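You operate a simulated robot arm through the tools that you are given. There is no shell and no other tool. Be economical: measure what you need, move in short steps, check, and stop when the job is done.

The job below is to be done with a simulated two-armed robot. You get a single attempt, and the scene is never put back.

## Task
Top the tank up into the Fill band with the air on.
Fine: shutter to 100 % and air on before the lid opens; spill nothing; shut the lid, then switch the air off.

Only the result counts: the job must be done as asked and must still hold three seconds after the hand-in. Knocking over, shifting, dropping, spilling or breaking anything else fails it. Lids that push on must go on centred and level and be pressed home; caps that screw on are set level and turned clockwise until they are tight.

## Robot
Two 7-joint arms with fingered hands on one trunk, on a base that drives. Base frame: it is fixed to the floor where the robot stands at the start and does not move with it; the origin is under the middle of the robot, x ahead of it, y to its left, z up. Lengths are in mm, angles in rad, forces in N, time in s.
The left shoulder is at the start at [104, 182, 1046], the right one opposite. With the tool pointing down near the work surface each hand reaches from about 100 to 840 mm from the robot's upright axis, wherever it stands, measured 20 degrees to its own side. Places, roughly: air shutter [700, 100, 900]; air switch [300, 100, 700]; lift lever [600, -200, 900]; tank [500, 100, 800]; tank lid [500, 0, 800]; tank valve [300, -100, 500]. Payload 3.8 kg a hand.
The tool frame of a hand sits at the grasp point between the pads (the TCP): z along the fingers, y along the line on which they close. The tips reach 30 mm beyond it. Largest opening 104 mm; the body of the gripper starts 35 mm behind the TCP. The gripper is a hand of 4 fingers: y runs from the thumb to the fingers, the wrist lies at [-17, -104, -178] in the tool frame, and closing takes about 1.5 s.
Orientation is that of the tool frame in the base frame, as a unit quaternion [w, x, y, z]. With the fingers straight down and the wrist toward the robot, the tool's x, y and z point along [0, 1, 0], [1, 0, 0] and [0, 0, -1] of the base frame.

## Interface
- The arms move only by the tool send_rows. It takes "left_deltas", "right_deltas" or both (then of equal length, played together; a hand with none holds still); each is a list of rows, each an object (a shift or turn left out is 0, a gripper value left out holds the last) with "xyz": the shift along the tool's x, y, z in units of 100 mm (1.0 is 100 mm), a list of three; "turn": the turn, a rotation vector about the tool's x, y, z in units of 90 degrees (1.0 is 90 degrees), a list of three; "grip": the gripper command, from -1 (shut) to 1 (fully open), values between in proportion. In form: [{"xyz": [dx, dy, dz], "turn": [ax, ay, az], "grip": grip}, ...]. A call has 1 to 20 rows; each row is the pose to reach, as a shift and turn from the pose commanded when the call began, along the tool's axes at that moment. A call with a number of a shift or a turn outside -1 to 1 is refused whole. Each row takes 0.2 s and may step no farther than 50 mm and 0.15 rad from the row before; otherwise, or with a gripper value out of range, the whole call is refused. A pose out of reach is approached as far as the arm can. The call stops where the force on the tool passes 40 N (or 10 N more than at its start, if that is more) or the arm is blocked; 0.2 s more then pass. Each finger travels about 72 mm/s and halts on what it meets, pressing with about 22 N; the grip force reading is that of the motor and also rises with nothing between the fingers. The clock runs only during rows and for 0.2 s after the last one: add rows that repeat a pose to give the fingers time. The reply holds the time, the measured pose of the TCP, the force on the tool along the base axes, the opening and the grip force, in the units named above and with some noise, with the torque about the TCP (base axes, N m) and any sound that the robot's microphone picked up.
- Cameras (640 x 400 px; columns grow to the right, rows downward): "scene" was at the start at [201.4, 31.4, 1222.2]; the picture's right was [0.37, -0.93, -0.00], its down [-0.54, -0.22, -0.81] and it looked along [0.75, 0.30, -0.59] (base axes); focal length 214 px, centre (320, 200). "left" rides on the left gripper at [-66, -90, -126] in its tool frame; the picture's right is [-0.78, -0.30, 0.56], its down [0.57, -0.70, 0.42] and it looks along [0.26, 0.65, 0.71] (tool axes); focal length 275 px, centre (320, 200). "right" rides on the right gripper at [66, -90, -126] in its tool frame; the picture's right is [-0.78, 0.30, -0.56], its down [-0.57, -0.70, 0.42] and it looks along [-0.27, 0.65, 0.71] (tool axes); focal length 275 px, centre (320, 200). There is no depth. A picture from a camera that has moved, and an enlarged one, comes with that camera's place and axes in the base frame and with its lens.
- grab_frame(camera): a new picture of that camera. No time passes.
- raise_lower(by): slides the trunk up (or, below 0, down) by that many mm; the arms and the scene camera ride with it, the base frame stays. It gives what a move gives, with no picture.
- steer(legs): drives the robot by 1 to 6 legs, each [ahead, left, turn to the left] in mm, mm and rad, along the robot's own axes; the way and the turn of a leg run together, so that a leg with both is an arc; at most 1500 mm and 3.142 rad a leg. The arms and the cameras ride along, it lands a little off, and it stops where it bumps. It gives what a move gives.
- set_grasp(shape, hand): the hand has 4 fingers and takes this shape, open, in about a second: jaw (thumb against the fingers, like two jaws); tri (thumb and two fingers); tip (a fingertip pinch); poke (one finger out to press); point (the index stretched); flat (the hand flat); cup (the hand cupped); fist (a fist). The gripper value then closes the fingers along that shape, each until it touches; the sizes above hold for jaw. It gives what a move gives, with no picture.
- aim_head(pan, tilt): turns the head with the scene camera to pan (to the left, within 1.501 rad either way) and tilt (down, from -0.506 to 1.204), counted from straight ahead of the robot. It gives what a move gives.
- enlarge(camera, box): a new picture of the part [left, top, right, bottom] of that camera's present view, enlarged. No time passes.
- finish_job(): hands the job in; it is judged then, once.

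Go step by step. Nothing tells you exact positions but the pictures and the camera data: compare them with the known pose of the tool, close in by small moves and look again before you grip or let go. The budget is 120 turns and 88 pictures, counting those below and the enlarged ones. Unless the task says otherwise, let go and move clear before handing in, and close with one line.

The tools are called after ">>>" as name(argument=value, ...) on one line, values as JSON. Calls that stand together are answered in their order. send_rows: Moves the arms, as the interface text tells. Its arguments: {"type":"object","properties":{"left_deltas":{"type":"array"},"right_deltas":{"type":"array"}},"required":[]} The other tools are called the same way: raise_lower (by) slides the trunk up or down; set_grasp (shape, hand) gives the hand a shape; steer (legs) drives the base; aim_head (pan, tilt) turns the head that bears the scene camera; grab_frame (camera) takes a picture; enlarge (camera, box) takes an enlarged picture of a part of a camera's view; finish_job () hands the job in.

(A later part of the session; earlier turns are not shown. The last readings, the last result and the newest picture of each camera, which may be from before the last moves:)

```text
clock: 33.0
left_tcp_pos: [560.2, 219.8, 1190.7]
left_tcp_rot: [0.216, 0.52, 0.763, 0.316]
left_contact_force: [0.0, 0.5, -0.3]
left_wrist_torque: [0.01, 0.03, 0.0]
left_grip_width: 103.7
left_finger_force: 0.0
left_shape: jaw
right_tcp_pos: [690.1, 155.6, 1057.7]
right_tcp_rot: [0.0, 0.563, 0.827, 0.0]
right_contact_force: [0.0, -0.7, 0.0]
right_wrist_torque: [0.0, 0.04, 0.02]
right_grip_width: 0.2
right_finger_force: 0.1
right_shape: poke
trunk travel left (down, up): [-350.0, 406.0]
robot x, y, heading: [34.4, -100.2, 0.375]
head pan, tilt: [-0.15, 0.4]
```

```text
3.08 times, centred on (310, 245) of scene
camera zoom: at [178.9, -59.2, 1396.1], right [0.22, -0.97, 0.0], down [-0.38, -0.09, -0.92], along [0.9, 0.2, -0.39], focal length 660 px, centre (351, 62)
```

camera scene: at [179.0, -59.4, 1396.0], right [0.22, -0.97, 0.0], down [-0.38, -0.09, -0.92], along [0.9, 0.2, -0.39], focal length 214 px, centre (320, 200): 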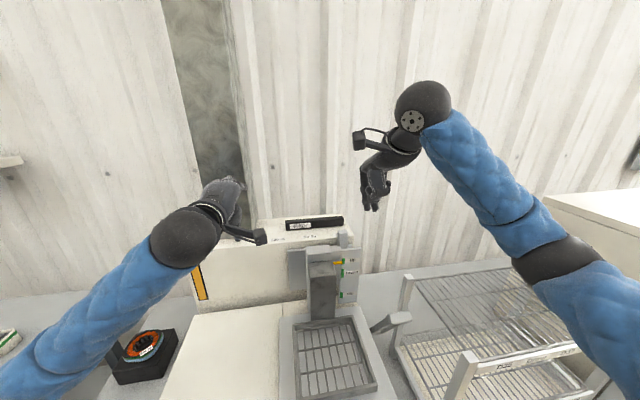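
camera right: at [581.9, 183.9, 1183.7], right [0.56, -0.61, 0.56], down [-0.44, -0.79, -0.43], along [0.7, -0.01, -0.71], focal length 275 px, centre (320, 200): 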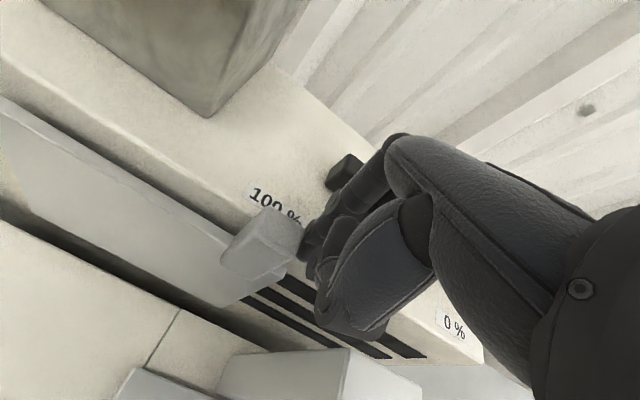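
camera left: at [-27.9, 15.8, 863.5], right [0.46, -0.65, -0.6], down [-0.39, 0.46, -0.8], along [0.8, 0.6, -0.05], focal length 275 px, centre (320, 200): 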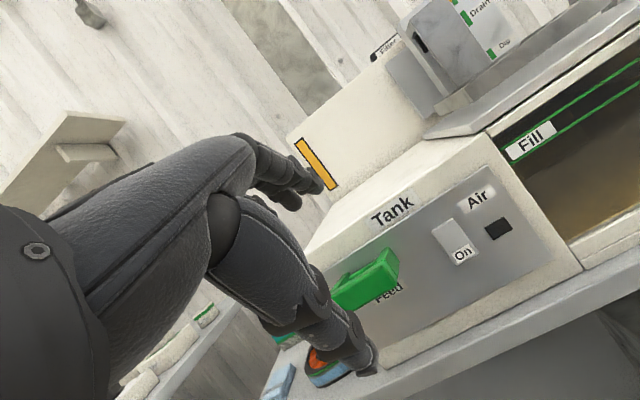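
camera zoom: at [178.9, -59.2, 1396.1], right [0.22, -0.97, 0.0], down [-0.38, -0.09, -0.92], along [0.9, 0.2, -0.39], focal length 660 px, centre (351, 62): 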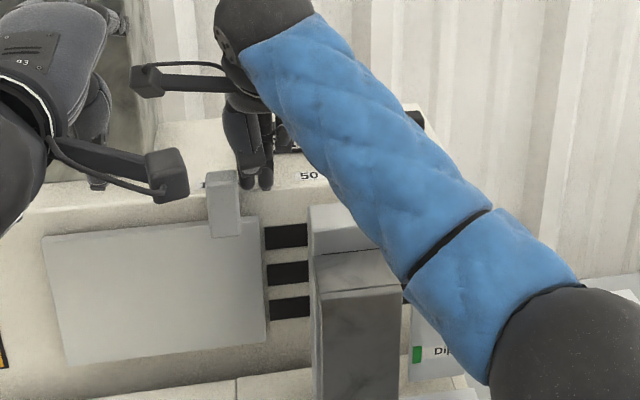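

The shutter looks to be at 100 % with the vents uncovered. I'll back the finger off and check the alignment.

>>> send_rows(right_deltas=[{"xyz": [-0.2, 0, -0.1]}, {"xyz": [-0.4, 0, -0.4]}, {"xyz": [-0.5, -0.1, -0.8]}, {"xyz": [-0.5, -0.4, -1.0]}])

>>> grab_frame(camera="right")

```text
clock: 34.0
left_tcp_pos: [558.9, 220.0, 1189.8]
left_tcp_rot: [0.215, 0.52, 0.764, 0.317]
left_contact_force: [-0.2, -0.4, 0.6]
left_wrist_torque: [-0.02, 0.01, 0.02]
left_grip_width: 103.8
left_finger_force: 0.1
left_shape: jaw
right_tcp_pos: [672.0, 93.8, 1157.0]
right_tcp_rot: [0.0, 0.562, 0.827, 0.0]
right_contact_force: [-0.1, -0.4, 0.0]
right_wrist_torque: [0.01, -0.02, 0.0]
right_grip_width: 0.2
right_finger_force: 0.1
right_shape: poke
trunk travel left (down, up): [-350.0, 406.0]
robot x, y, heading: [34.8, -99.1, 0.375]
head pan, tilt: [-0.15, 0.4]
```

```text
51 pictures are left
camera right: at [564.5, 122.3, 1284.2], right [0.56, -0.61, 0.56], down [-0.44, -0.79, -0.42], along [0.7, -0.01, -0.71], focal length 275 px, centre (320, 200)
```

right: 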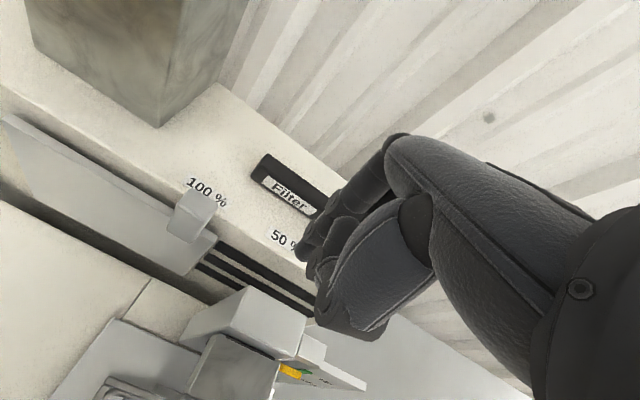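

The knob lines up with the 100 % mark. Next is the air switch: I'll back off, shift left so the right hand faces the panel, and lower.

>>> steer(legs=[[-260, 0, 0], [0, 235, 0]])

>>> raise_lower(by=-220)

>>> aim_head(pan=-0.2, tilt=0.75)

>>> grab_frame(camera="scene")

```text
clock: 37.2
left_tcp_pos: [227.9, 346.1, 1189.8]
left_tcp_rot: [0.216, 0.52, 0.764, 0.315]
left_contact_force: [-0.3, 0.7, 0.5]
left_wrist_torque: [-0.04, -0.03, -0.03]
left_grip_width: 103.9
left_finger_force: 0.1
left_shape: jaw
right_tcp_pos: [341.6, 218.0, 1158.7]
right_tcp_rot: [0.0, 0.563, 0.827, -0.001]
right_contact_force: [0.2, 0.3, -0.4]
right_wrist_torque: [-0.03, -0.04, 0.02]
right_grip_width: 0.0
right_finger_force: 0.0
right_shape: poke
trunk travel left (down, up): [-350.0, 406.0]
robot x, y, heading: [-292.6, 21.5, 0.375]
head pan, tilt: [-0.15, 0.4]
```

```text
clock: 39.5
left_tcp_pos: [228.9, 344.9, 971.3]
left_tcp_rot: [0.215, 0.519, 0.764, 0.317]
left_contact_force: [-0.7, 1.1, -0.6]
left_wrist_torque: [-0.02, 0.02, -0.01]
left_grip_width: 103.8
left_finger_force: 0.1
left_shape: jaw
right_tcp_pos: [349.3, 222.1, 922.4]
right_tcp_rot: [-0.006, 0.563, 0.827, -0.01]
right_contact_force: [-1.0, 0.0, -0.1]
right_wrist_torque: [0.01, -0.03, 0.0]
right_grip_width: 0.0
right_finger_force: 0.0
right_shape: poke
trunk travel left (down, up): [-130.0, 626.0]
robot x, y, heading: [-294.0, 23.6, 0.374]
head pan, tilt: [-0.15, 0.4]
```

```text
clock: 40.4
left_tcp_pos: [229.6, 344.4, 970.0]
left_tcp_rot: [0.216, 0.52, 0.764, 0.316]
left_contact_force: [0.4, -0.4, 0.2]
left_wrist_torque: [-0.02, 0.02, 0.0]
left_grip_width: 103.9
left_finger_force: 0.0
left_shape: jaw
right_tcp_pos: [351.0, 221.6, 922.8]
right_tcp_rot: [-0.007, 0.562, 0.827, -0.01]
right_contact_force: [-0.5, 0.9, 0.2]
right_wrist_torque: [-0.02, -0.02, 0.0]
right_grip_width: 0.3
right_finger_force: 0.0
right_shape: poke
trunk travel left (down, up): [-130.0, 626.0]
robot x, y, heading: [-295.1, 25.0, 0.374]
head pan, tilt: [-0.201, 0.75]
```

```text
50 pictures are left
camera scene: at [-65.5, 96.1, 1138.3], right [0.17, -0.98, 0.0], down [-0.67, -0.12, -0.73], along [0.72, 0.13, -0.68], focal length 214 px, centre (320, 200)
```

scene: 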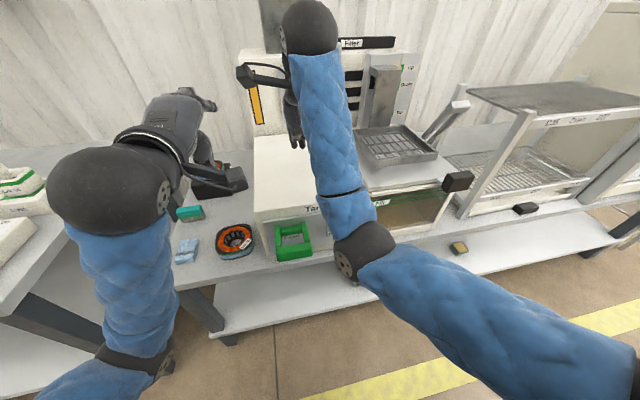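

I'll retract the right hand in front of the panel, then pitch the finger forward.

>>> send_rows(right_deltas=[{"xyz": [-0.06, -0.25, 0]}, {"xyz": [-0.12, -0.5, 0]}, {"xyz": [-0.2, -0.75, 0]}, {"xyz": [-0.3, -1.0, 0]}])

>>> send_rows(right_deltas=[{"xyz": [-0.06, -0.25, 0]}, {"xyz": [-0.12, -0.5, 0.1]}, {"xyz": [-0.2, -0.75, 0.2]}, {"xyz": [-0.3, -1.0, 0.3]}])

>>> send_rows(right_deltas=[{"xyz": [0, -0.1, 0.1], "turn": [-0.084, 0, 0]}, {"xyz": [0, -0.2, 0.2], "turn": [-0.168, 0, 0]}, {"xyz": [0, -0.3, 0.3], "turn": [-0.252, 0, 0]}, {"xyz": [0, -0.4, 0.4], "turn": [-0.336, 0, 0]}, {"xyz": [0, -0.5, 0.5], "turn": [-0.42, 0, 0]}, {"xyz": [0, -0.6, 0.6], "turn": [-0.504, 0, 0]}, {"xyz": [0, -0.7, 0.7], "turn": [-0.588, 0, 0]}, {"xyz": [0, -0.8, 0.8], "turn": [-0.67, 0, 0]}])

>>> grab_frame(camera="right")

>>> grab_frame(camera="scene")

```text
clock: 41.4
left_tcp_pos: [227.1, 343.7, 970.4]
left_tcp_rot: [0.216, 0.52, 0.763, 0.316]
left_contact_force: [0.2, 0.5, 0.2]
left_wrist_torque: [-0.01, 0.0, -0.01]
left_grip_width: 103.8
left_finger_force: 0.1
left_shape: jaw
right_tcp_pos: [337.9, 196.8, 880.2]
right_tcp_rot: [-0.006, 0.561, 0.827, -0.009]
right_contact_force: [0.5, 0.0, -1.0]
right_wrist_torque: [-0.04, 0.0, -0.01]
right_grip_width: 0.0
right_finger_force: 0.1
right_shape: poke
right hand out of reach, approached as far as the arm can: row 1, 2, 3, 4
trunk travel left (down, up): [-130.0, 626.0]
robot x, y, heading: [-294.9, 24.4, 0.372]
head pan, tilt: [-0.201, 0.75]
```

```text
clock: 42.3
left_tcp_pos: [229.3, 343.9, 968.8]
left_tcp_rot: [0.215, 0.52, 0.764, 0.316]
left_contact_force: [-0.2, 0.9, -0.3]
left_wrist_torque: [-0.02, -0.03, 0.01]
left_grip_width: 104.0
left_finger_force: 0.0
left_shape: jaw
right_tcp_pos: [297.1, 159.8, 828.7]
right_tcp_rot: [0.001, 0.561, 0.828, 0.01]
right_contact_force: [-2.2, 0.2, 9.5]
right_wrist_torque: [-0.03, 0.11, -0.03]
right_grip_width: 0.0
right_finger_force: 0.0
right_shape: poke
right hand out of reach, approached as far as the arm can: row 1, 2, 3, 4
trunk travel left (down, up): [-130.0, 626.0]
robot x, y, heading: [-296.1, 24.4, 0.374]
head pan, tilt: [-0.201, 0.75]
stopped in row 4 (right hand): the force on the tool passed its limit at 50 N (the readings are from after the stop); the commanded pose is now the measured one
```

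```text
clock: 42.8
left_tcp_pos: [227.4, 344.2, 969.7]
left_tcp_rot: [0.215, 0.52, 0.764, 0.316]
left_contact_force: [0.5, 0.1, -0.6]
left_wrist_torque: [-0.01, 0.03, -0.01]
left_grip_width: 103.9
left_finger_force: 0.1
left_shape: jaw
right_tcp_pos: [292.4, 157.0, 829.6]
right_tcp_rot: [0.042, 0.559, 0.825, 0.073]
right_contact_force: [-0.9, -2.5, 13.7]
right_wrist_torque: [-0.24, -0.02, 0.01]
right_grip_width: 0.1
right_finger_force: 0.0
right_shape: poke
trunk travel left (down, up): [-130.0, 626.0]
robot x, y, heading: [-299.7, 24.4, 0.379]
head pan, tilt: [-0.201, 0.75]
stopped in row 2 (right hand): the force on the tool passed its limit at 47 N (the readings are from after the stop); the commanded pose is now the measured one
```

```text
49 pictures are left
camera right: at [165.9, 177.2, 939.3], right [0.47, -0.65, 0.59], down [-0.36, -0.76, -0.54], along [0.8, 0.04, -0.6], focal length 275 px, centre (320, 200)
```

right: 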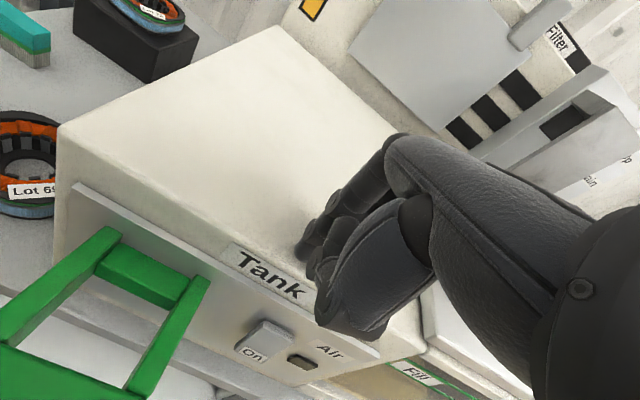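

```text
48 pictures are left
camera scene: at [-65.4, 96.4, 1138.1], right [0.17, -0.98, 0.0], down [-0.67, -0.12, -0.73], along [0.72, 0.13, -0.68], focal length 214 px, centre (320, 200)
```

scene: 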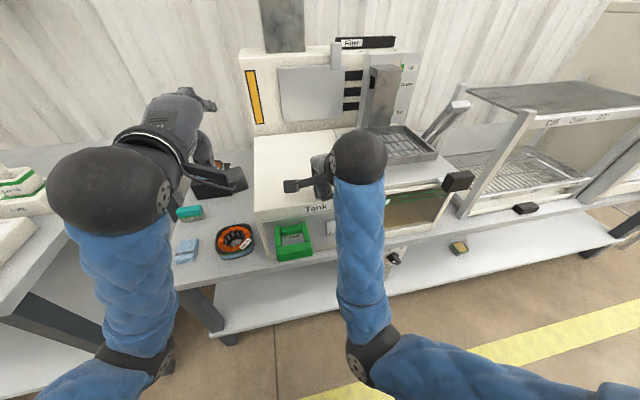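

The fingertip met the cabinet top: the trunk was too low for that pose. I'll raise the trunk, back off the base, and pitch the hand in free air.

>>> raise_lower(by=170)

>>> steer(legs=[[-230, 0, 0]])

>>> send_rows(right_deltas=[{"turn": [-0.084, 0, 0]}, {"turn": [-0.168, 0, 0]}, {"turn": [-0.252, 0, 0]}, {"turn": [-0.336, 0, 0]}, {"turn": [-0.42, 0, 0]}, {"turn": [-0.504, 0, 0]}, {"turn": [-0.588, 0, 0]}, {"turn": [-0.67, 0, 0]}])

```text
clock: 44.7
left_tcp_pos: [229.5, 345.0, 1137.8]
left_tcp_rot: [0.216, 0.52, 0.764, 0.316]
left_contact_force: [0.4, -0.1, -0.2]
left_wrist_torque: [0.0, 0.01, -0.01]
left_grip_width: 103.8
left_finger_force: 0.1
left_shape: jaw
right_tcp_pos: [295.5, 155.5, 1001.7]
right_tcp_rot: [0.047, 0.561, 0.824, 0.072]
right_contact_force: [0.5, 0.3, 0.2]
right_wrist_torque: [0.01, 0.02, 0.01]
right_grip_width: 0.0
right_finger_force: 0.0
right_shape: poke
trunk travel left (down, up): [-300.0, 456.0]
robot x, y, heading: [-292.2, 23.7, 0.377]
head pan, tilt: [-0.201, 0.75]
```

```text
clock: 46.4
left_tcp_pos: [12.1, 259.7, 1140.3]
left_tcp_rot: [0.216, 0.519, 0.764, 0.317]
left_contact_force: [1.1, -0.6, -0.5]
left_wrist_torque: [0.0, 0.02, 0.0]
left_grip_width: 103.9
left_finger_force: 0.1
left_shape: jaw
right_tcp_pos: [79.9, 68.7, 999.3]
right_tcp_rot: [0.046, 0.56, 0.824, 0.07]
right_contact_force: [1.0, -0.4, -0.4]
right_wrist_torque: [0.01, -0.02, 0.0]
right_grip_width: 0.0
right_finger_force: 0.1
right_shape: poke
trunk travel left (down, up): [-300.0, 456.0]
robot x, y, heading: [-511.0, -60.7, 0.373]
head pan, tilt: [-0.201, 0.75]
```

```text
clock: 47.8
left_tcp_pos: [14.3, 260.9, 1139.9]
left_tcp_rot: [0.214, 0.519, 0.764, 0.317]
left_contact_force: [-0.1, 0.1, 0.0]
left_wrist_torque: [-0.03, 0.01, -0.01]
left_grip_width: 103.8
left_finger_force: 0.0
left_shape: jaw
right_tcp_pos: [105.9, 63.7, 1080.9]
right_tcp_rot: [0.309, 0.482, 0.703, 0.422]
right_contact_force: [-0.4, 0.4, -0.5]
right_wrist_torque: [0.02, 0.0, 0.03]
right_grip_width: 0.0
right_finger_force: 0.1
right_shape: poke
trunk travel left (down, up): [-300.0, 456.0]
robot x, y, heading: [-506.7, -56.9, 0.376]
head pan, tilt: [-0.201, 0.75]
stopped in row 7 (right hand): the arm was blocked; the commanded pose is now the measured one
```

The hand now points forward about 63° up from straight down. I'll lower the trunk and check.

>>> raise_lower(by=-270)

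>>> grab_frame(camera="right")

```text
clock: 50.6
left_tcp_pos: [14.9, 259.5, 870.3]
left_tcp_rot: [0.214, 0.519, 0.764, 0.316]
left_contact_force: [0.1, 0.3, -0.1]
left_wrist_torque: [-0.02, -0.02, -0.01]
left_grip_width: 103.6
left_finger_force: 0.0
left_shape: jaw
right_tcp_pos: [111.6, 54.0, 806.9]
right_tcp_rot: [0.363, 0.452, 0.709, 0.401]
right_contact_force: [0.5, 0.6, -0.2]
right_wrist_torque: [-0.02, 0.0, 0.04]
right_grip_width: 0.0
right_finger_force: 0.1
right_shape: poke
trunk travel left (down, up): [-30.0, 726.0]
robot x, y, heading: [-507.6, -57.7, 0.378]
head pan, tilt: [-0.201, 0.75]
```

```text
47 pictures are left
camera right: at [-51.5, 60.5, 769.3], right [-0.13, -0.78, 0.62], down [0.31, -0.62, -0.72], along [0.94, 0.1, 0.32], focal length 275 px, centre (320, 200)
```

right: 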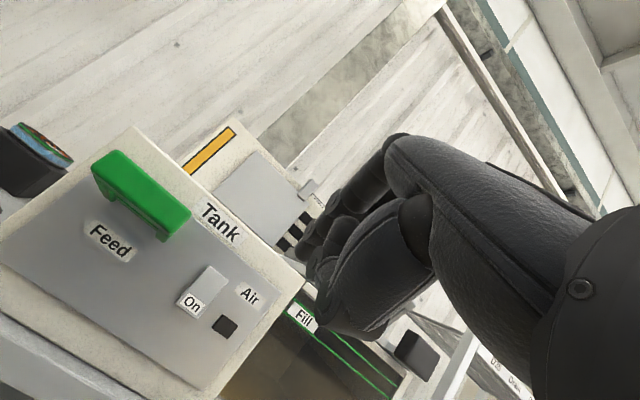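

The finger is in front of the panel. The "On" half of the rocker is near (u 280, v 20, z 703) in machine terms. I'll lower and approach it.

>>> send_rows(right_deltas=[{"xyz": [0.1, -0.25, 0.2]}, {"xyz": [0.2, -0.5, 0.4]}, {"xyz": [0.3, -0.5, 0.7]}, {"xyz": [0.32, -0.4, 0.95]}])

>>> grab_frame(camera="right")

```text
clock: 51.0
left_tcp_pos: [14.1, 261.0, 869.6]
left_tcp_rot: [0.215, 0.519, 0.764, 0.317]
left_contact_force: [-0.3, 0.0, 0.2]
left_wrist_torque: [0.01, 0.01, -0.02]
left_grip_width: 103.8
left_finger_force: 0.2
left_shape: jaw
right_tcp_pos: [117.8, 59.2, 807.0]
right_tcp_rot: [0.378, 0.444, 0.699, 0.415]
right_contact_force: [-0.5, 0.6, -0.4]
right_wrist_torque: [-0.02, 0.02, -0.02]
right_grip_width: 0.0
right_finger_force: 0.0
right_shape: poke
trunk travel left (down, up): [-30.0, 726.0]
robot x, y, heading: [-508.9, -58.0, 0.376]
head pan, tilt: [-0.201, 0.75]
stopped in row 1 (right hand): the arm was blocked; the commanded pose is now the measured one
```

```text
46 pictures are left
camera right: at [-43.5, 66.7, 761.3], right [-0.16, -0.78, 0.6], down [0.35, -0.61, -0.71], along [0.92, 0.1, 0.37], focal length 275 px, centre (320, 200)
```

right: 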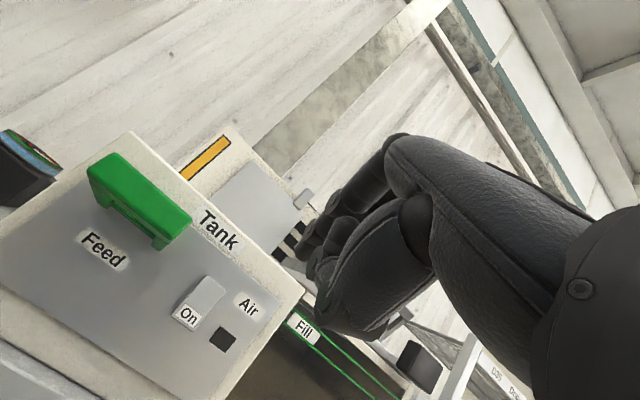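

The arm is blocked by something I can't see here. I'll look at its configuration.

>>> aim_head(pan=-0.3, tilt=0.85)

>>> grab_frame(camera="scene")

```text
clock: 51.6
left_tcp_pos: [14.5, 260.0, 869.4]
left_tcp_rot: [0.216, 0.519, 0.764, 0.317]
left_contact_force: [-0.1, -0.4, 0.6]
left_wrist_torque: [0.02, 0.02, 0.0]
left_grip_width: 103.8
left_finger_force: 0.0
left_shape: jaw
right_tcp_pos: [119.0, 58.2, 805.8]
right_tcp_rot: [0.377, 0.444, 0.7, 0.413]
right_contact_force: [-0.2, 0.7, -0.1]
right_wrist_torque: [-0.03, 0.01, 0.01]
right_grip_width: 0.0
right_finger_force: 0.1
right_shape: poke
trunk travel left (down, up): [-30.0, 726.0]
robot x, y, heading: [-511.8, -58.2, 0.382]
head pan, tilt: [-0.3, 0.85]
```

```text
45 pictures are left
camera scene: at [-225.4, 26.1, 1023.2], right [0.08, -1.0, 0.0], down [-0.75, -0.06, -0.66], along [0.66, 0.05, -0.75], focal length 214 px, centre (320, 200)
```

scene: 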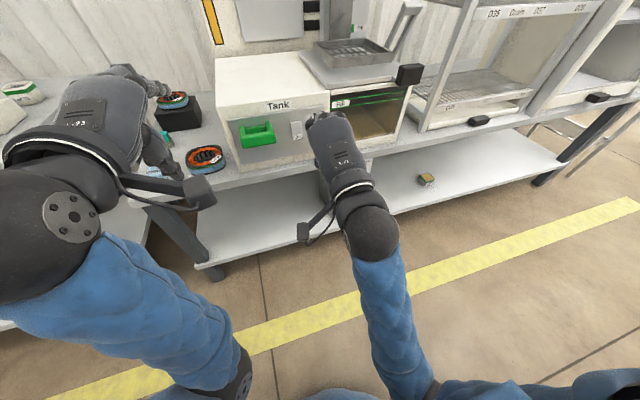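

The elbow is folded close to the body. I'll back the base off and extend the arm forward and down instead.

>>> steer(legs=[[-150, 0, 0]])

>>> send_rows(right_deltas=[{"xyz": [0.01, 0.08, 0.18]}, {"xyz": [0.02, 0.15, 0.37]}, {"xyz": [0.05, 0.1, 0.52]}, {"xyz": [0.08, 0.0, 0.68]}, {"xyz": [0.11, -0.12, 0.82]}, {"xyz": [0.135, -0.24, 0.96]}])

```text
clock: 53.0
left_tcp_pos: [-125.2, 204.8, 870.0]
left_tcp_rot: [0.216, 0.519, 0.764, 0.317]
left_contact_force: [0.0, 0.3, 0.4]
left_wrist_torque: [-0.02, 0.01, 0.01]
left_grip_width: 103.8
left_finger_force: 0.1
left_shape: jaw
right_tcp_pos: [-22.2, 4.1, 806.7]
right_tcp_rot: [0.377, 0.444, 0.7, 0.414]
right_contact_force: [-0.2, 0.8, -0.5]
right_wrist_torque: [-0.03, -0.02, -0.03]
right_grip_width: 0.0
right_finger_force: 0.0
right_shape: poke
trunk travel left (down, up): [-30.0, 726.0]
robot x, y, heading: [-648.3, -115.6, 0.378]
head pan, tilt: [-0.3, 0.85]
```

```text
clock: 54.4
left_tcp_pos: [-124.6, 204.6, 869.5]
left_tcp_rot: [0.216, 0.519, 0.764, 0.317]
left_contact_force: [1.0, -0.1, 0.3]
left_wrist_torque: [-0.01, 0.0, 0.02]
left_grip_width: 103.7
left_finger_force: 0.2
left_shape: jaw
right_tcp_pos: [52.2, 33.2, 743.6]
right_tcp_rot: [0.378, 0.441, 0.702, 0.413]
right_contact_force: [-0.7, 0.6, 0.0]
right_wrist_torque: [0.0, 0.01, 0.01]
right_grip_width: 0.0
right_finger_force: 0.0
right_shape: poke
trunk travel left (down, up): [-30.0, 726.0]
robot x, y, heading: [-647.5, -114.2, 0.376]
head pan, tilt: [-0.3, 0.85]
```

That works. I'll lower the fingertip to the "On" height, then drive up close.

>>> send_rows(right_deltas=[{"xyz": [0.08, -0.12, 0.05]}, {"xyz": [0.16, -0.23, 0.09]}])

>>> steer(legs=[[125, 0, 0]])

>>> grab_frame(camera="right")

>>> grab_frame(camera="scene")

```text
clock: 55.0
left_tcp_pos: [-124.6, 204.7, 869.4]
left_tcp_rot: [0.215, 0.519, 0.764, 0.317]
left_contact_force: [-0.4, 0.1, -0.5]
left_wrist_torque: [0.01, 0.02, 0.0]
left_grip_width: 103.7
left_finger_force: 0.1
left_shape: jaw
right_tcp_pos: [60.6, 33.9, 728.0]
right_tcp_rot: [0.408, 0.428, 0.696, 0.407]
right_contact_force: [-0.6, -0.4, -0.4]
right_wrist_torque: [0.01, -0.02, -0.01]
right_grip_width: 0.1
right_finger_force: 0.0
right_shape: poke
trunk travel left (down, up): [-30.0, 726.0]
robot x, y, heading: [-652.2, -113.3, 0.376]
head pan, tilt: [-0.3, 0.85]
```

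```text
clock: 56.3
left_tcp_pos: [-6.8, 251.1, 870.2]
left_tcp_rot: [0.215, 0.519, 0.764, 0.316]
left_contact_force: [0.6, 0.0, 1.7]
left_wrist_torque: [0.01, 0.0, 0.01]
left_grip_width: 103.8
left_finger_force: 0.1
left_shape: jaw
right_tcp_pos: [175.8, 79.7, 723.7]
right_tcp_rot: [0.407, 0.426, 0.7, 0.404]
right_contact_force: [-0.1, -0.6, 1.5]
right_wrist_torque: [0.01, 0.0, -0.02]
right_grip_width: 0.0
right_finger_force: 0.0
right_shape: poke
trunk travel left (down, up): [-30.0, 726.0]
robot x, y, heading: [-530.1, -67.0, 0.377]
head pan, tilt: [-0.3, 0.85]
```

```text
44 pictures are left
camera right: at [16.9, 85.6, 670.7], right [-0.19, -0.75, 0.63], down [0.38, -0.65, -0.66], along [0.91, 0.11, 0.41], focal length 275 px, centre (320, 200)
```

right: 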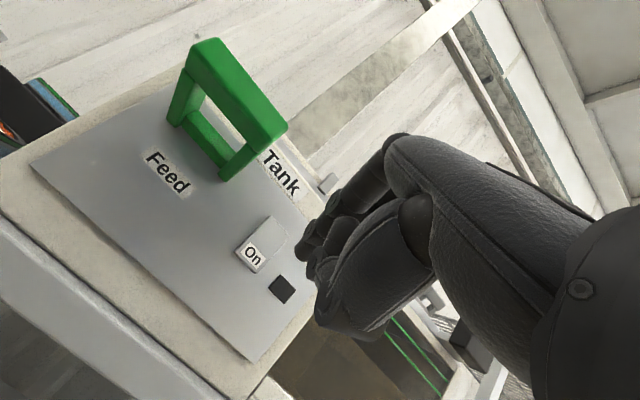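

```text
43 pictures are left
camera scene: at [-247.5, 17.1, 1023.2], right [0.08, -1.0, 0.0], down [-0.75, -0.06, -0.66], along [0.66, 0.05, -0.75], focal length 214 px, centre (320, 200)
```

scene: 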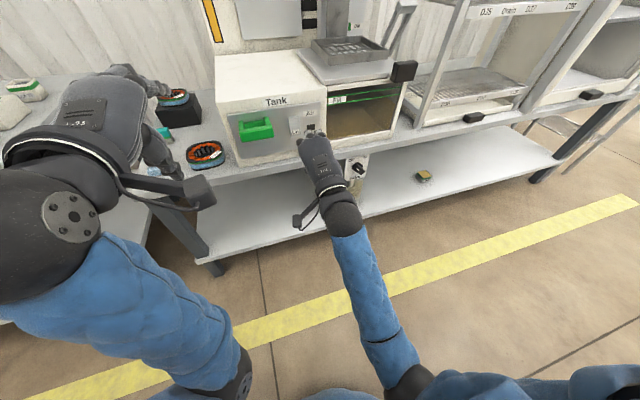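

The "On" half is about 60 mm ahead of the fingertip and 15 mm to the left. I'll align and press in small steps.

>>> send_rows(right_deltas=[{"xyz": [0.1, 0.03, 0.2]}, {"xyz": [0.2, 0.056, 0.4]}])

>>> enlarge(camera="right", box=[180, 150, 400, 350])

```text
clock: 56.9
left_tcp_pos: [-8.3, 251.1, 869.7]
left_tcp_rot: [0.215, 0.519, 0.764, 0.316]
left_contact_force: [0.5, 0.2, -0.3]
left_wrist_torque: [0.0, 0.01, 0.01]
left_grip_width: 103.8
left_finger_force: 0.1
left_shape: jaw
right_tcp_pos: [211.2, 102.5, 708.2]
right_tcp_rot: [0.417, 0.42, 0.701, 0.397]
right_contact_force: [0.4, 0.0, 1.0]
right_wrist_torque: [0.02, 0.01, 0.01]
right_grip_width: 0.0
right_finger_force: 0.1
right_shape: poke
trunk travel left (down, up): [-30.0, 726.0]
robot x, y, heading: [-532.7, -67.3, 0.378]
head pan, tilt: [-0.3, 0.85]
```

```text
2.00 times, centred on (290, 250) of right
camera zoom: at [52.7, 108.0, 652.6], right [-0.2, -0.73, 0.65], down [0.38, -0.67, -0.64], along [0.9, 0.12, 0.41], focal length 551 px, centre (380, 100)
```

zoom: 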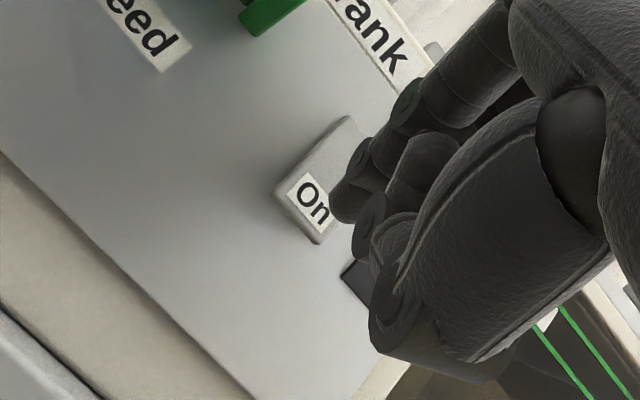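

The fingertip is just in front of the "On" half. Pressing now.

>>> send_rows(right_deltas=[{"xyz": [0.06, 0.04, 0.09]}, {"xyz": [0.07, 0.07, 0.18]}, {"xyz": [0.07, 0.1, 0.27]}, {"xyz": [0.07, 0.13, 0.34]}])

>>> enlarge(camera="right", box=[180, 150, 400, 350])

```text
clock: 57.9
left_tcp_pos: [-7.1, 251.2, 869.6]
left_tcp_rot: [0.215, 0.519, 0.765, 0.317]
left_contact_force: [-0.2, -0.5, -0.9]
left_wrist_torque: [-0.02, 0.01, 0.01]
left_grip_width: 103.9
left_finger_force: 0.1
left_shape: jaw
right_tcp_pos: [241.9, 124.7, 708.5]
right_tcp_rot: [0.409, 0.427, 0.699, 0.404]
right_contact_force: [0.1, 0.2, 0.1]
right_wrist_torque: [0.01, 0.01, -0.02]
right_grip_width: 0.1
right_finger_force: 0.0
right_shape: poke
trunk travel left (down, up): [-30.0, 726.0]
robot x, y, heading: [-533.5, -67.3, 0.375]
head pan, tilt: [-0.3, 0.85]
```

```text
2.00 times, centred on (290, 250) of right
camera zoom: at [82.1, 131.4, 655.8], right [-0.2, -0.75, 0.64], down [0.38, -0.66, -0.65], along [0.91, 0.11, 0.41], focal length 551 px, centre (380, 100)
```

zoom: 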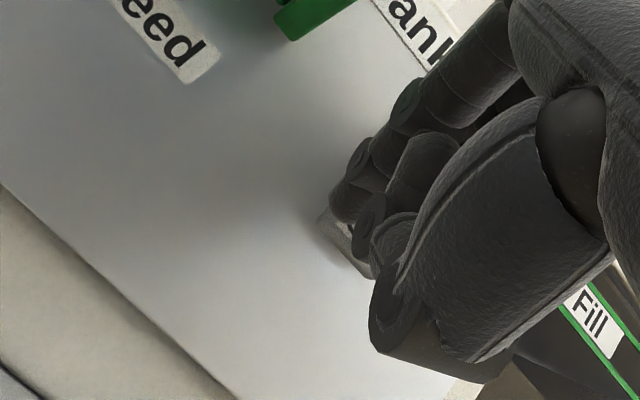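

No contact yet, so the panel is a bit farther. I'll continue in small steps.

>>> send_rows(right_deltas=[{"xyz": [0, 0.03, 0.08]}, {"xyz": [0, 0.06, 0.16]}, {"xyz": [0, 0.09, 0.24]}, {"xyz": [0.0, 0.12, 0.32]}])

>>> enlarge(camera="right", box=[180, 150, 400, 350])

```text
clock: 58.5
left_tcp_pos: [-11.8, 250.7, 872.5]
left_tcp_rot: [0.215, 0.519, 0.764, 0.317]
left_contact_force: [-0.2, -0.7, 0.2]
left_wrist_torque: [0.01, -0.01, -0.03]
left_grip_width: 103.5
left_finger_force: 0.1
left_shape: jaw
right_tcp_pos: [252.8, 132.3, 714.7]
right_tcp_rot: [0.406, 0.425, 0.697, 0.411]
right_contact_force: [-30.9, -13.2, 1.2]
right_wrist_torque: [-0.11, 0.24, -0.1]
right_grip_width: 0.2
right_finger_force: 0.0
right_shape: poke
trunk travel left (down, up): [-30.0, 726.0]
robot x, y, heading: [-529.6, -66.9, 0.374]
head pan, tilt: [-0.3, 0.85]
stopped in row 3 (right hand): the force on the tool passed its limit at 45 N (the readings are from after the stop); the commanded pose is now the measured one
```

```text
2.00 times, centred on (290, 250) of right
camera zoom: at [92.5, 138.1, 659.9], right [-0.19, -0.76, 0.63], down [0.38, -0.65, -0.66], along [0.9, 0.11, 0.42], focal length 551 px, centre (380, 100)
```

zoom: 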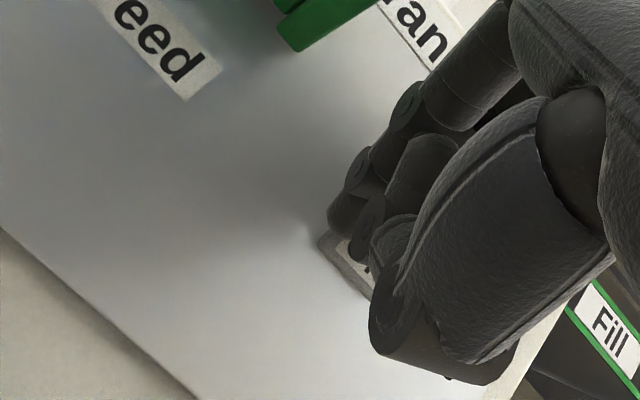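

I pressed against it at 45 N. I'll retreat and check the lamp.

>>> send_rows(right_deltas=[{"xyz": [0, -0.1, -0.28]}, {"xyz": [-0.2, -0.22, -0.6]}, {"xyz": [-0.4, -0.3, -0.85]}])

>>> grab_frame(camera="right")

```text
clock: 59.3
left_tcp_pos: [-8.4, 251.8, 870.3]
left_tcp_rot: [0.214, 0.519, 0.764, 0.317]
left_contact_force: [-0.3, -0.5, 0.7]
left_wrist_torque: [-0.02, 0.01, 0.0]
left_grip_width: 103.7
left_finger_force: 0.1
left_shape: jaw
right_tcp_pos: [179.2, 70.9, 722.6]
right_tcp_rot: [0.404, 0.426, 0.698, 0.409]
right_contact_force: [0.8, 0.6, -0.3]
right_wrist_torque: [-0.06, 0.04, -0.01]
right_grip_width: 0.0
right_finger_force: 0.1
right_shape: poke
trunk travel left (down, up): [-30.0, 726.0]
robot x, y, heading: [-530.5, -70.0, 0.375]
head pan, tilt: [-0.3, 0.85]
```

```text
39 pictures are left
camera right: at [20.1, 75.5, 668.8], right [-0.19, -0.76, 0.63], down [0.38, -0.64, -0.66], along [0.91, 0.12, 0.41], focal length 275 px, centre (320, 200)
```

right: 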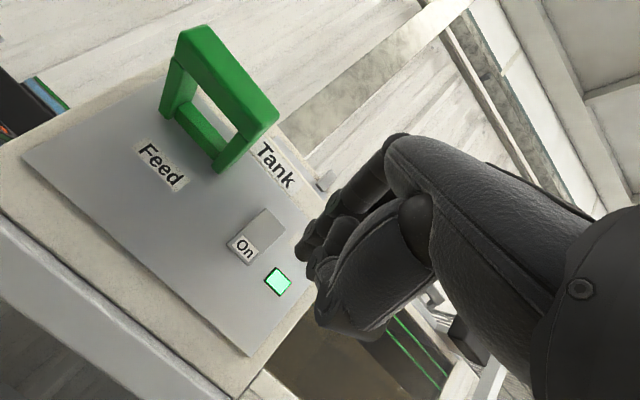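

The lamp is green, so the air is on. Next I need to understand the lid, so I'll retreat a little and study it from above.

>>> steer(legs=[[-80, -250, 0]])

>>> raise_lower(by=130)

>>> aim_head(pan=-0.05, tilt=0.5)

>>> grab_frame(camera="scene")

>>> enlarge(camera="scene", box=[280, 140, 440, 240])

```text
clock: 61.2
left_tcp_pos: [9.5, -13.4, 869.2]
left_tcp_rot: [0.216, 0.521, 0.763, 0.316]
left_contact_force: [0.5, -0.3, 0.1]
left_wrist_torque: [0.0, -0.01, 0.0]
left_grip_width: 103.8
left_finger_force: 0.1
left_shape: jaw
right_tcp_pos: [200.0, -194.8, 722.0]
right_tcp_rot: [0.406, 0.426, 0.698, 0.408]
right_contact_force: [-0.6, -0.3, 1.0]
right_wrist_torque: [-0.01, -0.01, 0.01]
right_grip_width: 0.0
right_finger_force: 0.1
right_shape: poke
trunk travel left (down, up): [-30.0, 726.0]
robot x, y, heading: [-511.1, -332.3, 0.374]
head pan, tilt: [-0.3, 0.85]
```

```text
clock: 62.8
left_tcp_pos: [11.5, -11.4, 1000.3]
left_tcp_rot: [0.214, 0.518, 0.764, 0.318]
left_contact_force: [0.3, -0.5, -1.0]
left_wrist_torque: [0.01, -0.03, 0.04]
left_grip_width: 103.6
left_finger_force: 0.1
left_shape: jaw
right_tcp_pos: [199.9, -197.2, 849.2]
right_tcp_rot: [0.408, 0.425, 0.698, 0.406]
right_contact_force: [0.2, 0.0, 0.1]
right_wrist_torque: [-0.02, -0.01, -0.02]
right_grip_width: 0.5
right_finger_force: 0.1
right_shape: poke
trunk travel left (down, up): [-160.0, 596.0]
robot x, y, heading: [-512.3, -330.7, 0.368]
head pan, tilt: [-0.3, 0.85]
```

```text
clock: 63.6
left_tcp_pos: [9.8, -12.2, 1000.7]
left_tcp_rot: [0.215, 0.52, 0.763, 0.318]
left_contact_force: [-0.2, 0.1, 0.1]
left_wrist_torque: [0.01, 0.03, 0.03]
left_grip_width: 103.9
left_finger_force: 0.0
left_shape: jaw
right_tcp_pos: [200.8, -196.9, 852.2]
right_tcp_rot: [0.408, 0.425, 0.698, 0.407]
right_contact_force: [-0.5, 0.1, -0.5]
right_wrist_torque: [-0.01, -0.04, 0.01]
right_grip_width: 0.0
right_finger_force: 0.0
right_shape: poke
trunk travel left (down, up): [-160.0, 596.0]
robot x, y, heading: [-516.8, -329.7, 0.373]
head pan, tilt: [-0.051, 0.499]
```

```text
38 pictures are left
camera scene: at [-295.0, -252.7, 1191.7], right [0.32, -0.95, 0.0], down [-0.45, -0.15, -0.88], along [0.83, 0.28, -0.48], focal length 214 px, centre (320, 200)
```

scene: 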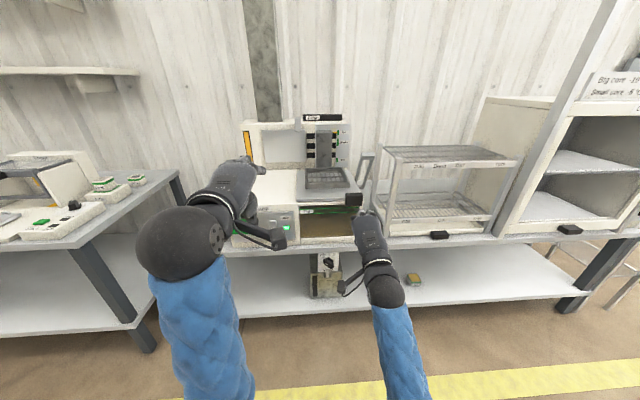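

```text
4.00 times, centred on (360, 190) of scene
camera zoom: at [-295.0, -252.7, 1191.7], right [0.32, -0.95, 0.0], down [-0.45, -0.15, -0.88], along [0.83, 0.28, -0.48], focal length 858 px, centre (160, 240)
```

zoom: 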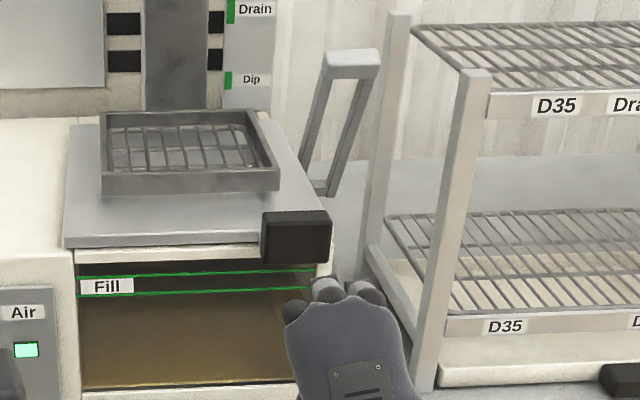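

The lid looks like it slides left over the cabinet, with its black handle at the front right near (380, -155, 824). I'll bring the poke finger to the handle's right side.

>>> steer(legs=[[0, -88, 0], [110, 0, 0]])

>>> send_rows(right_deltas=[{"xyz": [0.045, -0.18, 0.07]}])

>>> grab_frame(camera="right")

>>> grab_frame(camera="scene")

```text
clock: 65.5
left_tcp_pos: [146.2, -53.5, 999.2]
left_tcp_rot: [0.213, 0.519, 0.764, 0.318]
left_contact_force: [0.4, 0.1, 0.2]
left_wrist_torque: [0.0, 0.04, 0.0]
left_grip_width: 103.7
left_finger_force: 0.0
left_shape: jaw
right_tcp_pos: [334.6, -239.1, 851.3]
right_tcp_rot: [0.408, 0.425, 0.699, 0.406]
right_contact_force: [-0.2, 0.1, 0.3]
right_wrist_torque: [0.01, 0.0, -0.03]
right_grip_width: 0.0
right_finger_force: 0.0
right_shape: poke
trunk travel left (down, up): [-160.0, 596.0]
robot x, y, heading: [-379.6, -371.0, 0.372]
head pan, tilt: [-0.051, 0.499]
```

```text
clock: 65.9
left_tcp_pos: [144.3, -53.2, 999.9]
left_tcp_rot: [0.212, 0.52, 0.764, 0.318]
left_contact_force: [0.4, 0.2, 0.7]
left_wrist_torque: [-0.03, -0.03, 0.0]
left_grip_width: 103.9
left_finger_force: 0.1
left_shape: jaw
right_tcp_pos: [339.3, -242.9, 837.0]
right_tcp_rot: [0.414, 0.423, 0.695, 0.408]
right_contact_force: [-0.2, -0.4, 0.4]
right_wrist_torque: [0.02, 0.01, 0.02]
right_grip_width: 0.0
right_finger_force: 0.0
right_shape: poke
trunk travel left (down, up): [-160.0, 596.0]
robot x, y, heading: [-382.8, -375.8, 0.374]
head pan, tilt: [-0.051, 0.499]
```

```text
36 pictures are left
camera right: at [180.5, -235.6, 780.9], right [-0.21, -0.75, 0.63], down [0.39, -0.66, -0.65], along [0.9, 0.11, 0.42], focal length 275 px, centre (320, 200)
```

right: 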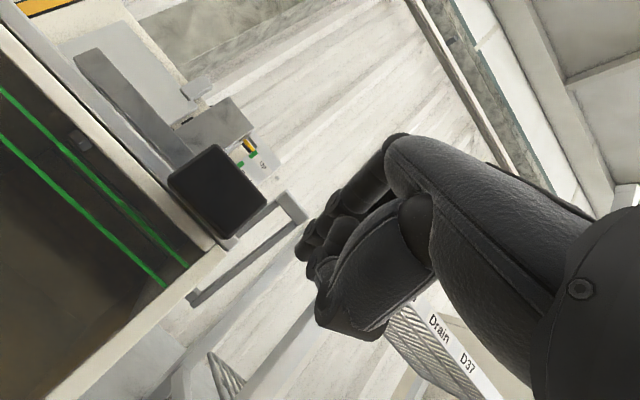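

```text
35 pictures are left
camera scene: at [-160.8, -294.3, 1191.7], right [0.32, -0.95, 0.0], down [-0.45, -0.15, -0.88], along [0.83, 0.28, -0.48], focal length 214 px, centre (320, 200)
```

scene: 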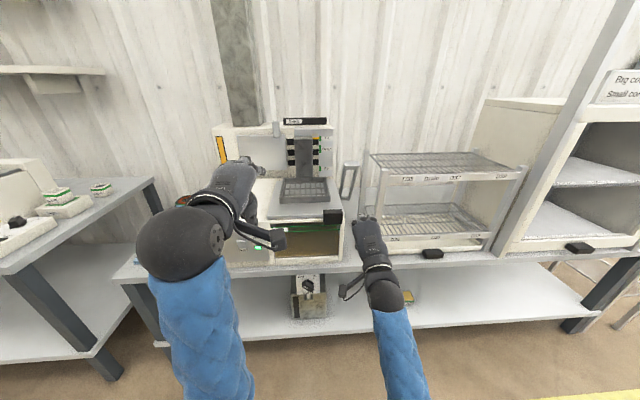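

The finger is right of the handle and about 45 mm short of it. I'll move it forward beside the handle, then start a gentle push left.

>>> send_rows(right_deltas=[{"xyz": [0.02, 0.06, 0.22]}, {"xyz": [0.04, 0.12, 0.45]}, {"xyz": [0.24, 0.16, 0.42]}, {"xyz": [0.44, 0.2, 0.39]}, {"xyz": [0.6, 0.23, 0.37]}, {"xyz": [0.75, 0.26, 0.35]}])

>>> grab_frame(camera="right")

>>> enlarge(camera="scene", box=[240, 150, 400, 260])

```text
clock: 67.5
left_tcp_pos: [144.5, -53.3, 999.9]
left_tcp_rot: [0.212, 0.519, 0.764, 0.319]
left_contact_force: [-1.3, 0.3, 1.1]
left_wrist_torque: [0.0, -0.01, 0.0]
left_grip_width: 103.8
left_finger_force: 0.1
left_shape: jaw
right_tcp_pos: [371.7, -190.4, 830.2]
right_tcp_rot: [0.439, 0.412, 0.692, 0.399]
right_contact_force: [-0.6, -0.1, -0.4]
right_wrist_torque: [-0.02, -0.01, 0.01]
right_grip_width: 0.0
right_finger_force: 0.0
right_shape: poke
right hand out of reach, approached as far as the arm can: row 5, 6
trunk travel left (down, up): [-160.0, 596.0]
robot x, y, heading: [-380.7, -372.7, 0.37]
head pan, tilt: [-0.051, 0.499]
stopped in row 6 (right hand): the arm was blocked; the commanded pose is now the measured one
```

```text
34 pictures are left
camera right: at [216.4, -183.1, 767.5], right [-0.25, -0.72, 0.65], down [0.4, -0.69, -0.61], along [0.88, 0.11, 0.46], focal length 275 px, centre (320, 200)
```

right: 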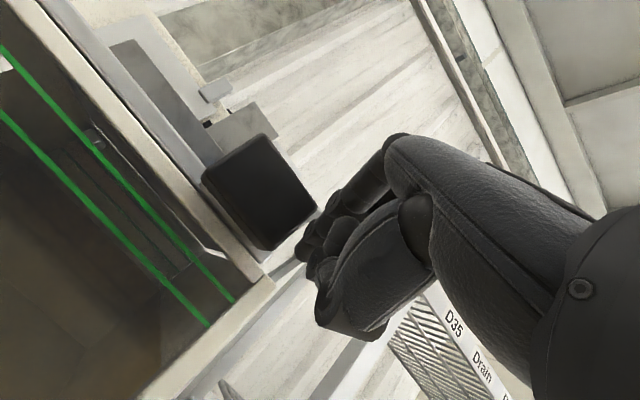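

```text
3.64 times, centred on (320, 205) of scene
camera zoom: at [-160.6, -294.6, 1191.7], right [0.32, -0.95, 0.0], down [-0.45, -0.15, -0.88], along [0.83, 0.28, -0.48], focal length 780 px, centre (320, 182)
```

zoom: 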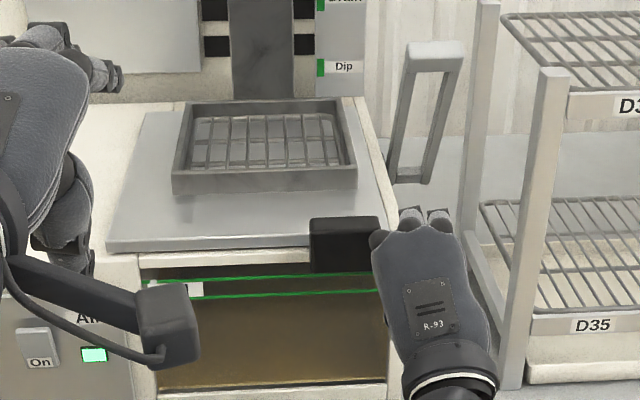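

The finger is against the handle's right side but the arm is at a joint limit there. I'll push sideways by driving the base left.

>>> steer(legs=[[0, 100, 0]])

>>> grab_frame(camera="scene")

```text
clock: 68.6
left_tcp_pos: [108.4, 41.8, 1000.0]
left_tcp_rot: [0.214, 0.519, 0.764, 0.318]
left_contact_force: [0.5, 0.2, 0.6]
left_wrist_torque: [0.01, 0.01, -0.01]
left_grip_width: 103.8
left_finger_force: 0.1
left_shape: jaw
right_tcp_pos: [334.4, -95.5, 829.3]
right_tcp_rot: [0.439, 0.412, 0.693, 0.397]
right_contact_force: [-0.5, 0.7, -0.3]
right_wrist_torque: [0.01, -0.02, -0.05]
right_grip_width: 0.0
right_finger_force: 0.2
right_shape: poke
trunk travel left (down, up): [-160.0, 596.0]
robot x, y, heading: [-414.6, -280.7, 0.375]
head pan, tilt: [-0.051, 0.499]
```

```text
32 pictures are left
camera scene: at [-197.8, -200.1, 1191.8], right [0.32, -0.95, 0.0], down [-0.45, -0.15, -0.88], along [0.83, 0.28, -0.48], focal length 214 px, centre (320, 200)
```

scene: 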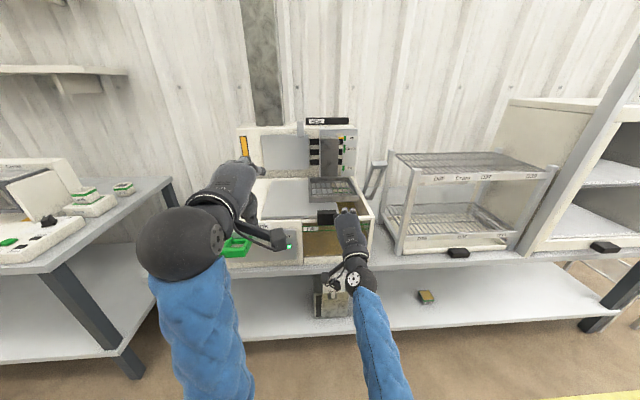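

The lid slides left over the cabinet as expected. I'll push it further open.

>>> steer(legs=[[0, 110, 0]])

>>> enlarge(camera="scene", box=[220, 110, 440, 280])

```text
clock: 69.8
left_tcp_pos: [66.7, 144.6, 999.3]
left_tcp_rot: [0.212, 0.519, 0.765, 0.318]
left_contact_force: [-0.2, -0.4, -0.5]
left_wrist_torque: [0.0, -0.02, 0.0]
left_grip_width: 103.6
left_finger_force: 0.1
left_shape: jaw
right_tcp_pos: [294.1, 7.1, 831.2]
right_tcp_rot: [0.44, 0.411, 0.692, 0.398]
right_contact_force: [0.0, 1.1, 0.5]
right_wrist_torque: [0.03, 0.01, -0.01]
right_grip_width: 0.0
right_finger_force: 0.1
right_shape: poke
trunk travel left (down, up): [-160.0, 596.0]
robot x, y, heading: [-457.2, -175.4, 0.37]
head pan, tilt: [-0.051, 0.499]
```

```text
2.35 times, centred on (330, 195) of scene
camera zoom: at [-238.0, -97.6, 1191.8], right [0.32, -0.95, 0.0], down [-0.45, -0.15, -0.88], along [0.83, 0.28, -0.48], focal length 505 px, centre (296, 212)
```

zoom: 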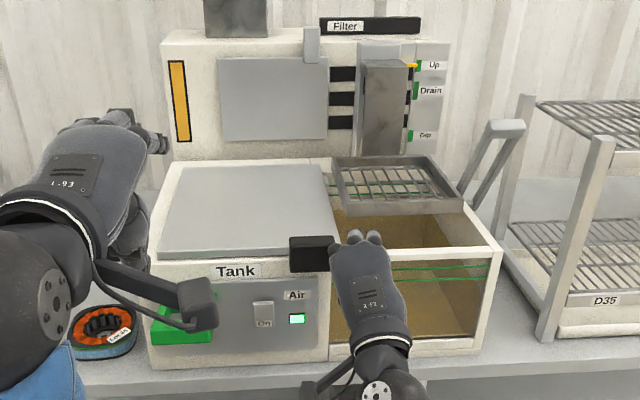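

The tank is open and the lid rests over the cabinet. I'll retract the right hand and prepare the left hand as a poking finger for the green Feed hoop (front bar near u 222, v 122, z 755).

>>> send_rows(right_deltas=[{"xyz": [-0.1, 0, -0.2]}, {"xyz": [-0.15, 0, -0.45]}, {"xyz": [-0.15, 0, -0.7]}, {"xyz": [-0.15, 0, -0.95]}])

>>> set_grasp(hand="left", shape="poke")

>>> steer(legs=[[60, 0, 0]])

>>> send_rows(left_deltas=[{"xyz": [0.02, -0.25, 0.25]}, {"xyz": [0.04, -0.5, 0.5]}, {"xyz": [0.08, -0.75, 0.75]}])

>>> grab_frame(camera="left")

```text
clock: 70.6
left_tcp_pos: [67.9, 143.0, 1000.3]
left_tcp_rot: [0.212, 0.519, 0.764, 0.319]
left_contact_force: [-0.5, -0.4, -0.7]
left_wrist_torque: [0.01, 0.02, 0.04]
left_grip_width: 103.8
left_finger_force: 0.1
left_shape: jaw
right_tcp_pos: [267.8, -35.7, 953.7]
right_tcp_rot: [0.511, 0.384, 0.638, 0.429]
right_contact_force: [0.0, -1.0, -0.8]
right_wrist_torque: [-0.02, -0.01, 0.01]
right_grip_width: 0.0
right_finger_force: 0.0
right_shape: poke
trunk travel left (down, up): [-160.0, 596.0]
robot x, y, heading: [-456.0, -177.9, 0.376]
head pan, tilt: [-0.051, 0.499]
stopped in row 4 (right hand): the arm was blocked; the commanded pose is now the measured one
```

```text
clock: 71.5
left_tcp_pos: [66.0, 144.0, 1000.9]
left_tcp_rot: [0.213, 0.52, 0.763, 0.319]
left_contact_force: [0.1, 0.5, -0.1]
left_wrist_torque: [0.01, -0.02, 0.03]
left_grip_width: 0.0
left_finger_force: 0.1
left_shape: poke
right_tcp_pos: [267.2, -34.1, 953.6]
right_tcp_rot: [0.51, 0.383, 0.638, 0.431]
right_contact_force: [-0.4, -0.4, 0.7]
right_wrist_torque: [0.01, 0.04, 0.0]
right_grip_width: 0.1
right_finger_force: 0.1
right_shape: poke
trunk travel left (down, up): [-160.0, 596.0]
robot x, y, heading: [-455.8, -177.3, 0.376]
head pan, tilt: [-0.051, 0.499]
```

```text
clock: 72.5
left_tcp_pos: [122.9, 167.3, 998.4]
left_tcp_rot: [0.212, 0.519, 0.764, 0.319]
left_contact_force: [-0.2, -0.2, -1.1]
left_wrist_torque: [0.01, -0.02, 0.03]
left_grip_width: 0.0
left_finger_force: 0.0
left_shape: poke
right_tcp_pos: [323.2, -13.4, 952.1]
right_tcp_rot: [0.511, 0.384, 0.638, 0.43]
right_contact_force: [-0.5, -0.4, -0.4]
right_wrist_torque: [0.01, 0.0, -0.01]
right_grip_width: 0.1
right_finger_force: 0.1
right_shape: poke
trunk travel left (down, up): [-160.0, 596.0]
robot x, y, heading: [-400.3, -158.0, 0.377]
head pan, tilt: [-0.051, 0.499]
```

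```text
clock: 73.5
left_tcp_pos: [125.5, 190.9, 930.6]
left_tcp_rot: [0.219, 0.505, 0.753, 0.361]
left_contact_force: [0.0, -0.6, -0.8]
left_wrist_torque: [-0.01, -0.01, 0.01]
left_grip_width: 0.1
left_finger_force: 0.0
left_shape: poke
right_tcp_pos: [323.7, -14.0, 953.7]
right_tcp_rot: [0.512, 0.383, 0.638, 0.429]
right_contact_force: [0.0, -0.2, -0.5]
right_wrist_torque: [-0.03, 0.02, 0.0]
right_grip_width: 0.0
right_finger_force: 0.0
right_shape: poke
trunk travel left (down, up): [-160.0, 596.0]
robot x, y, heading: [-403.8, -157.0, 0.374]
head pan, tilt: [-0.051, 0.499]
stopped in row 3 (left hand): the arm was blocked; the commanded pose is now the measured one
```

```text
30 pictures are left
camera left: at [8.4, 69.2, 939.5], right [0.51, -0.6, -0.61], down [-0.35, 0.5, -0.79], along [0.78, 0.62, 0.04], focal length 275 px, centre (320, 200)
```

left: 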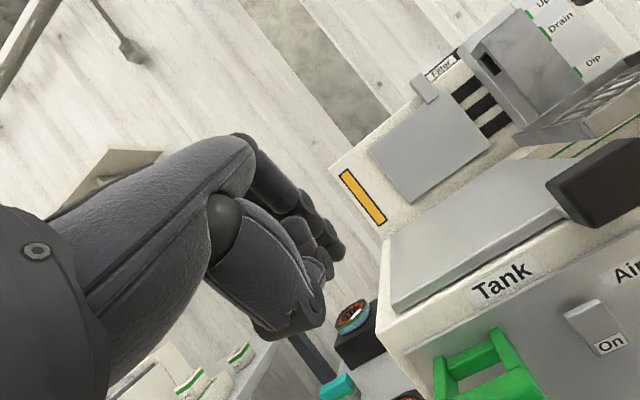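

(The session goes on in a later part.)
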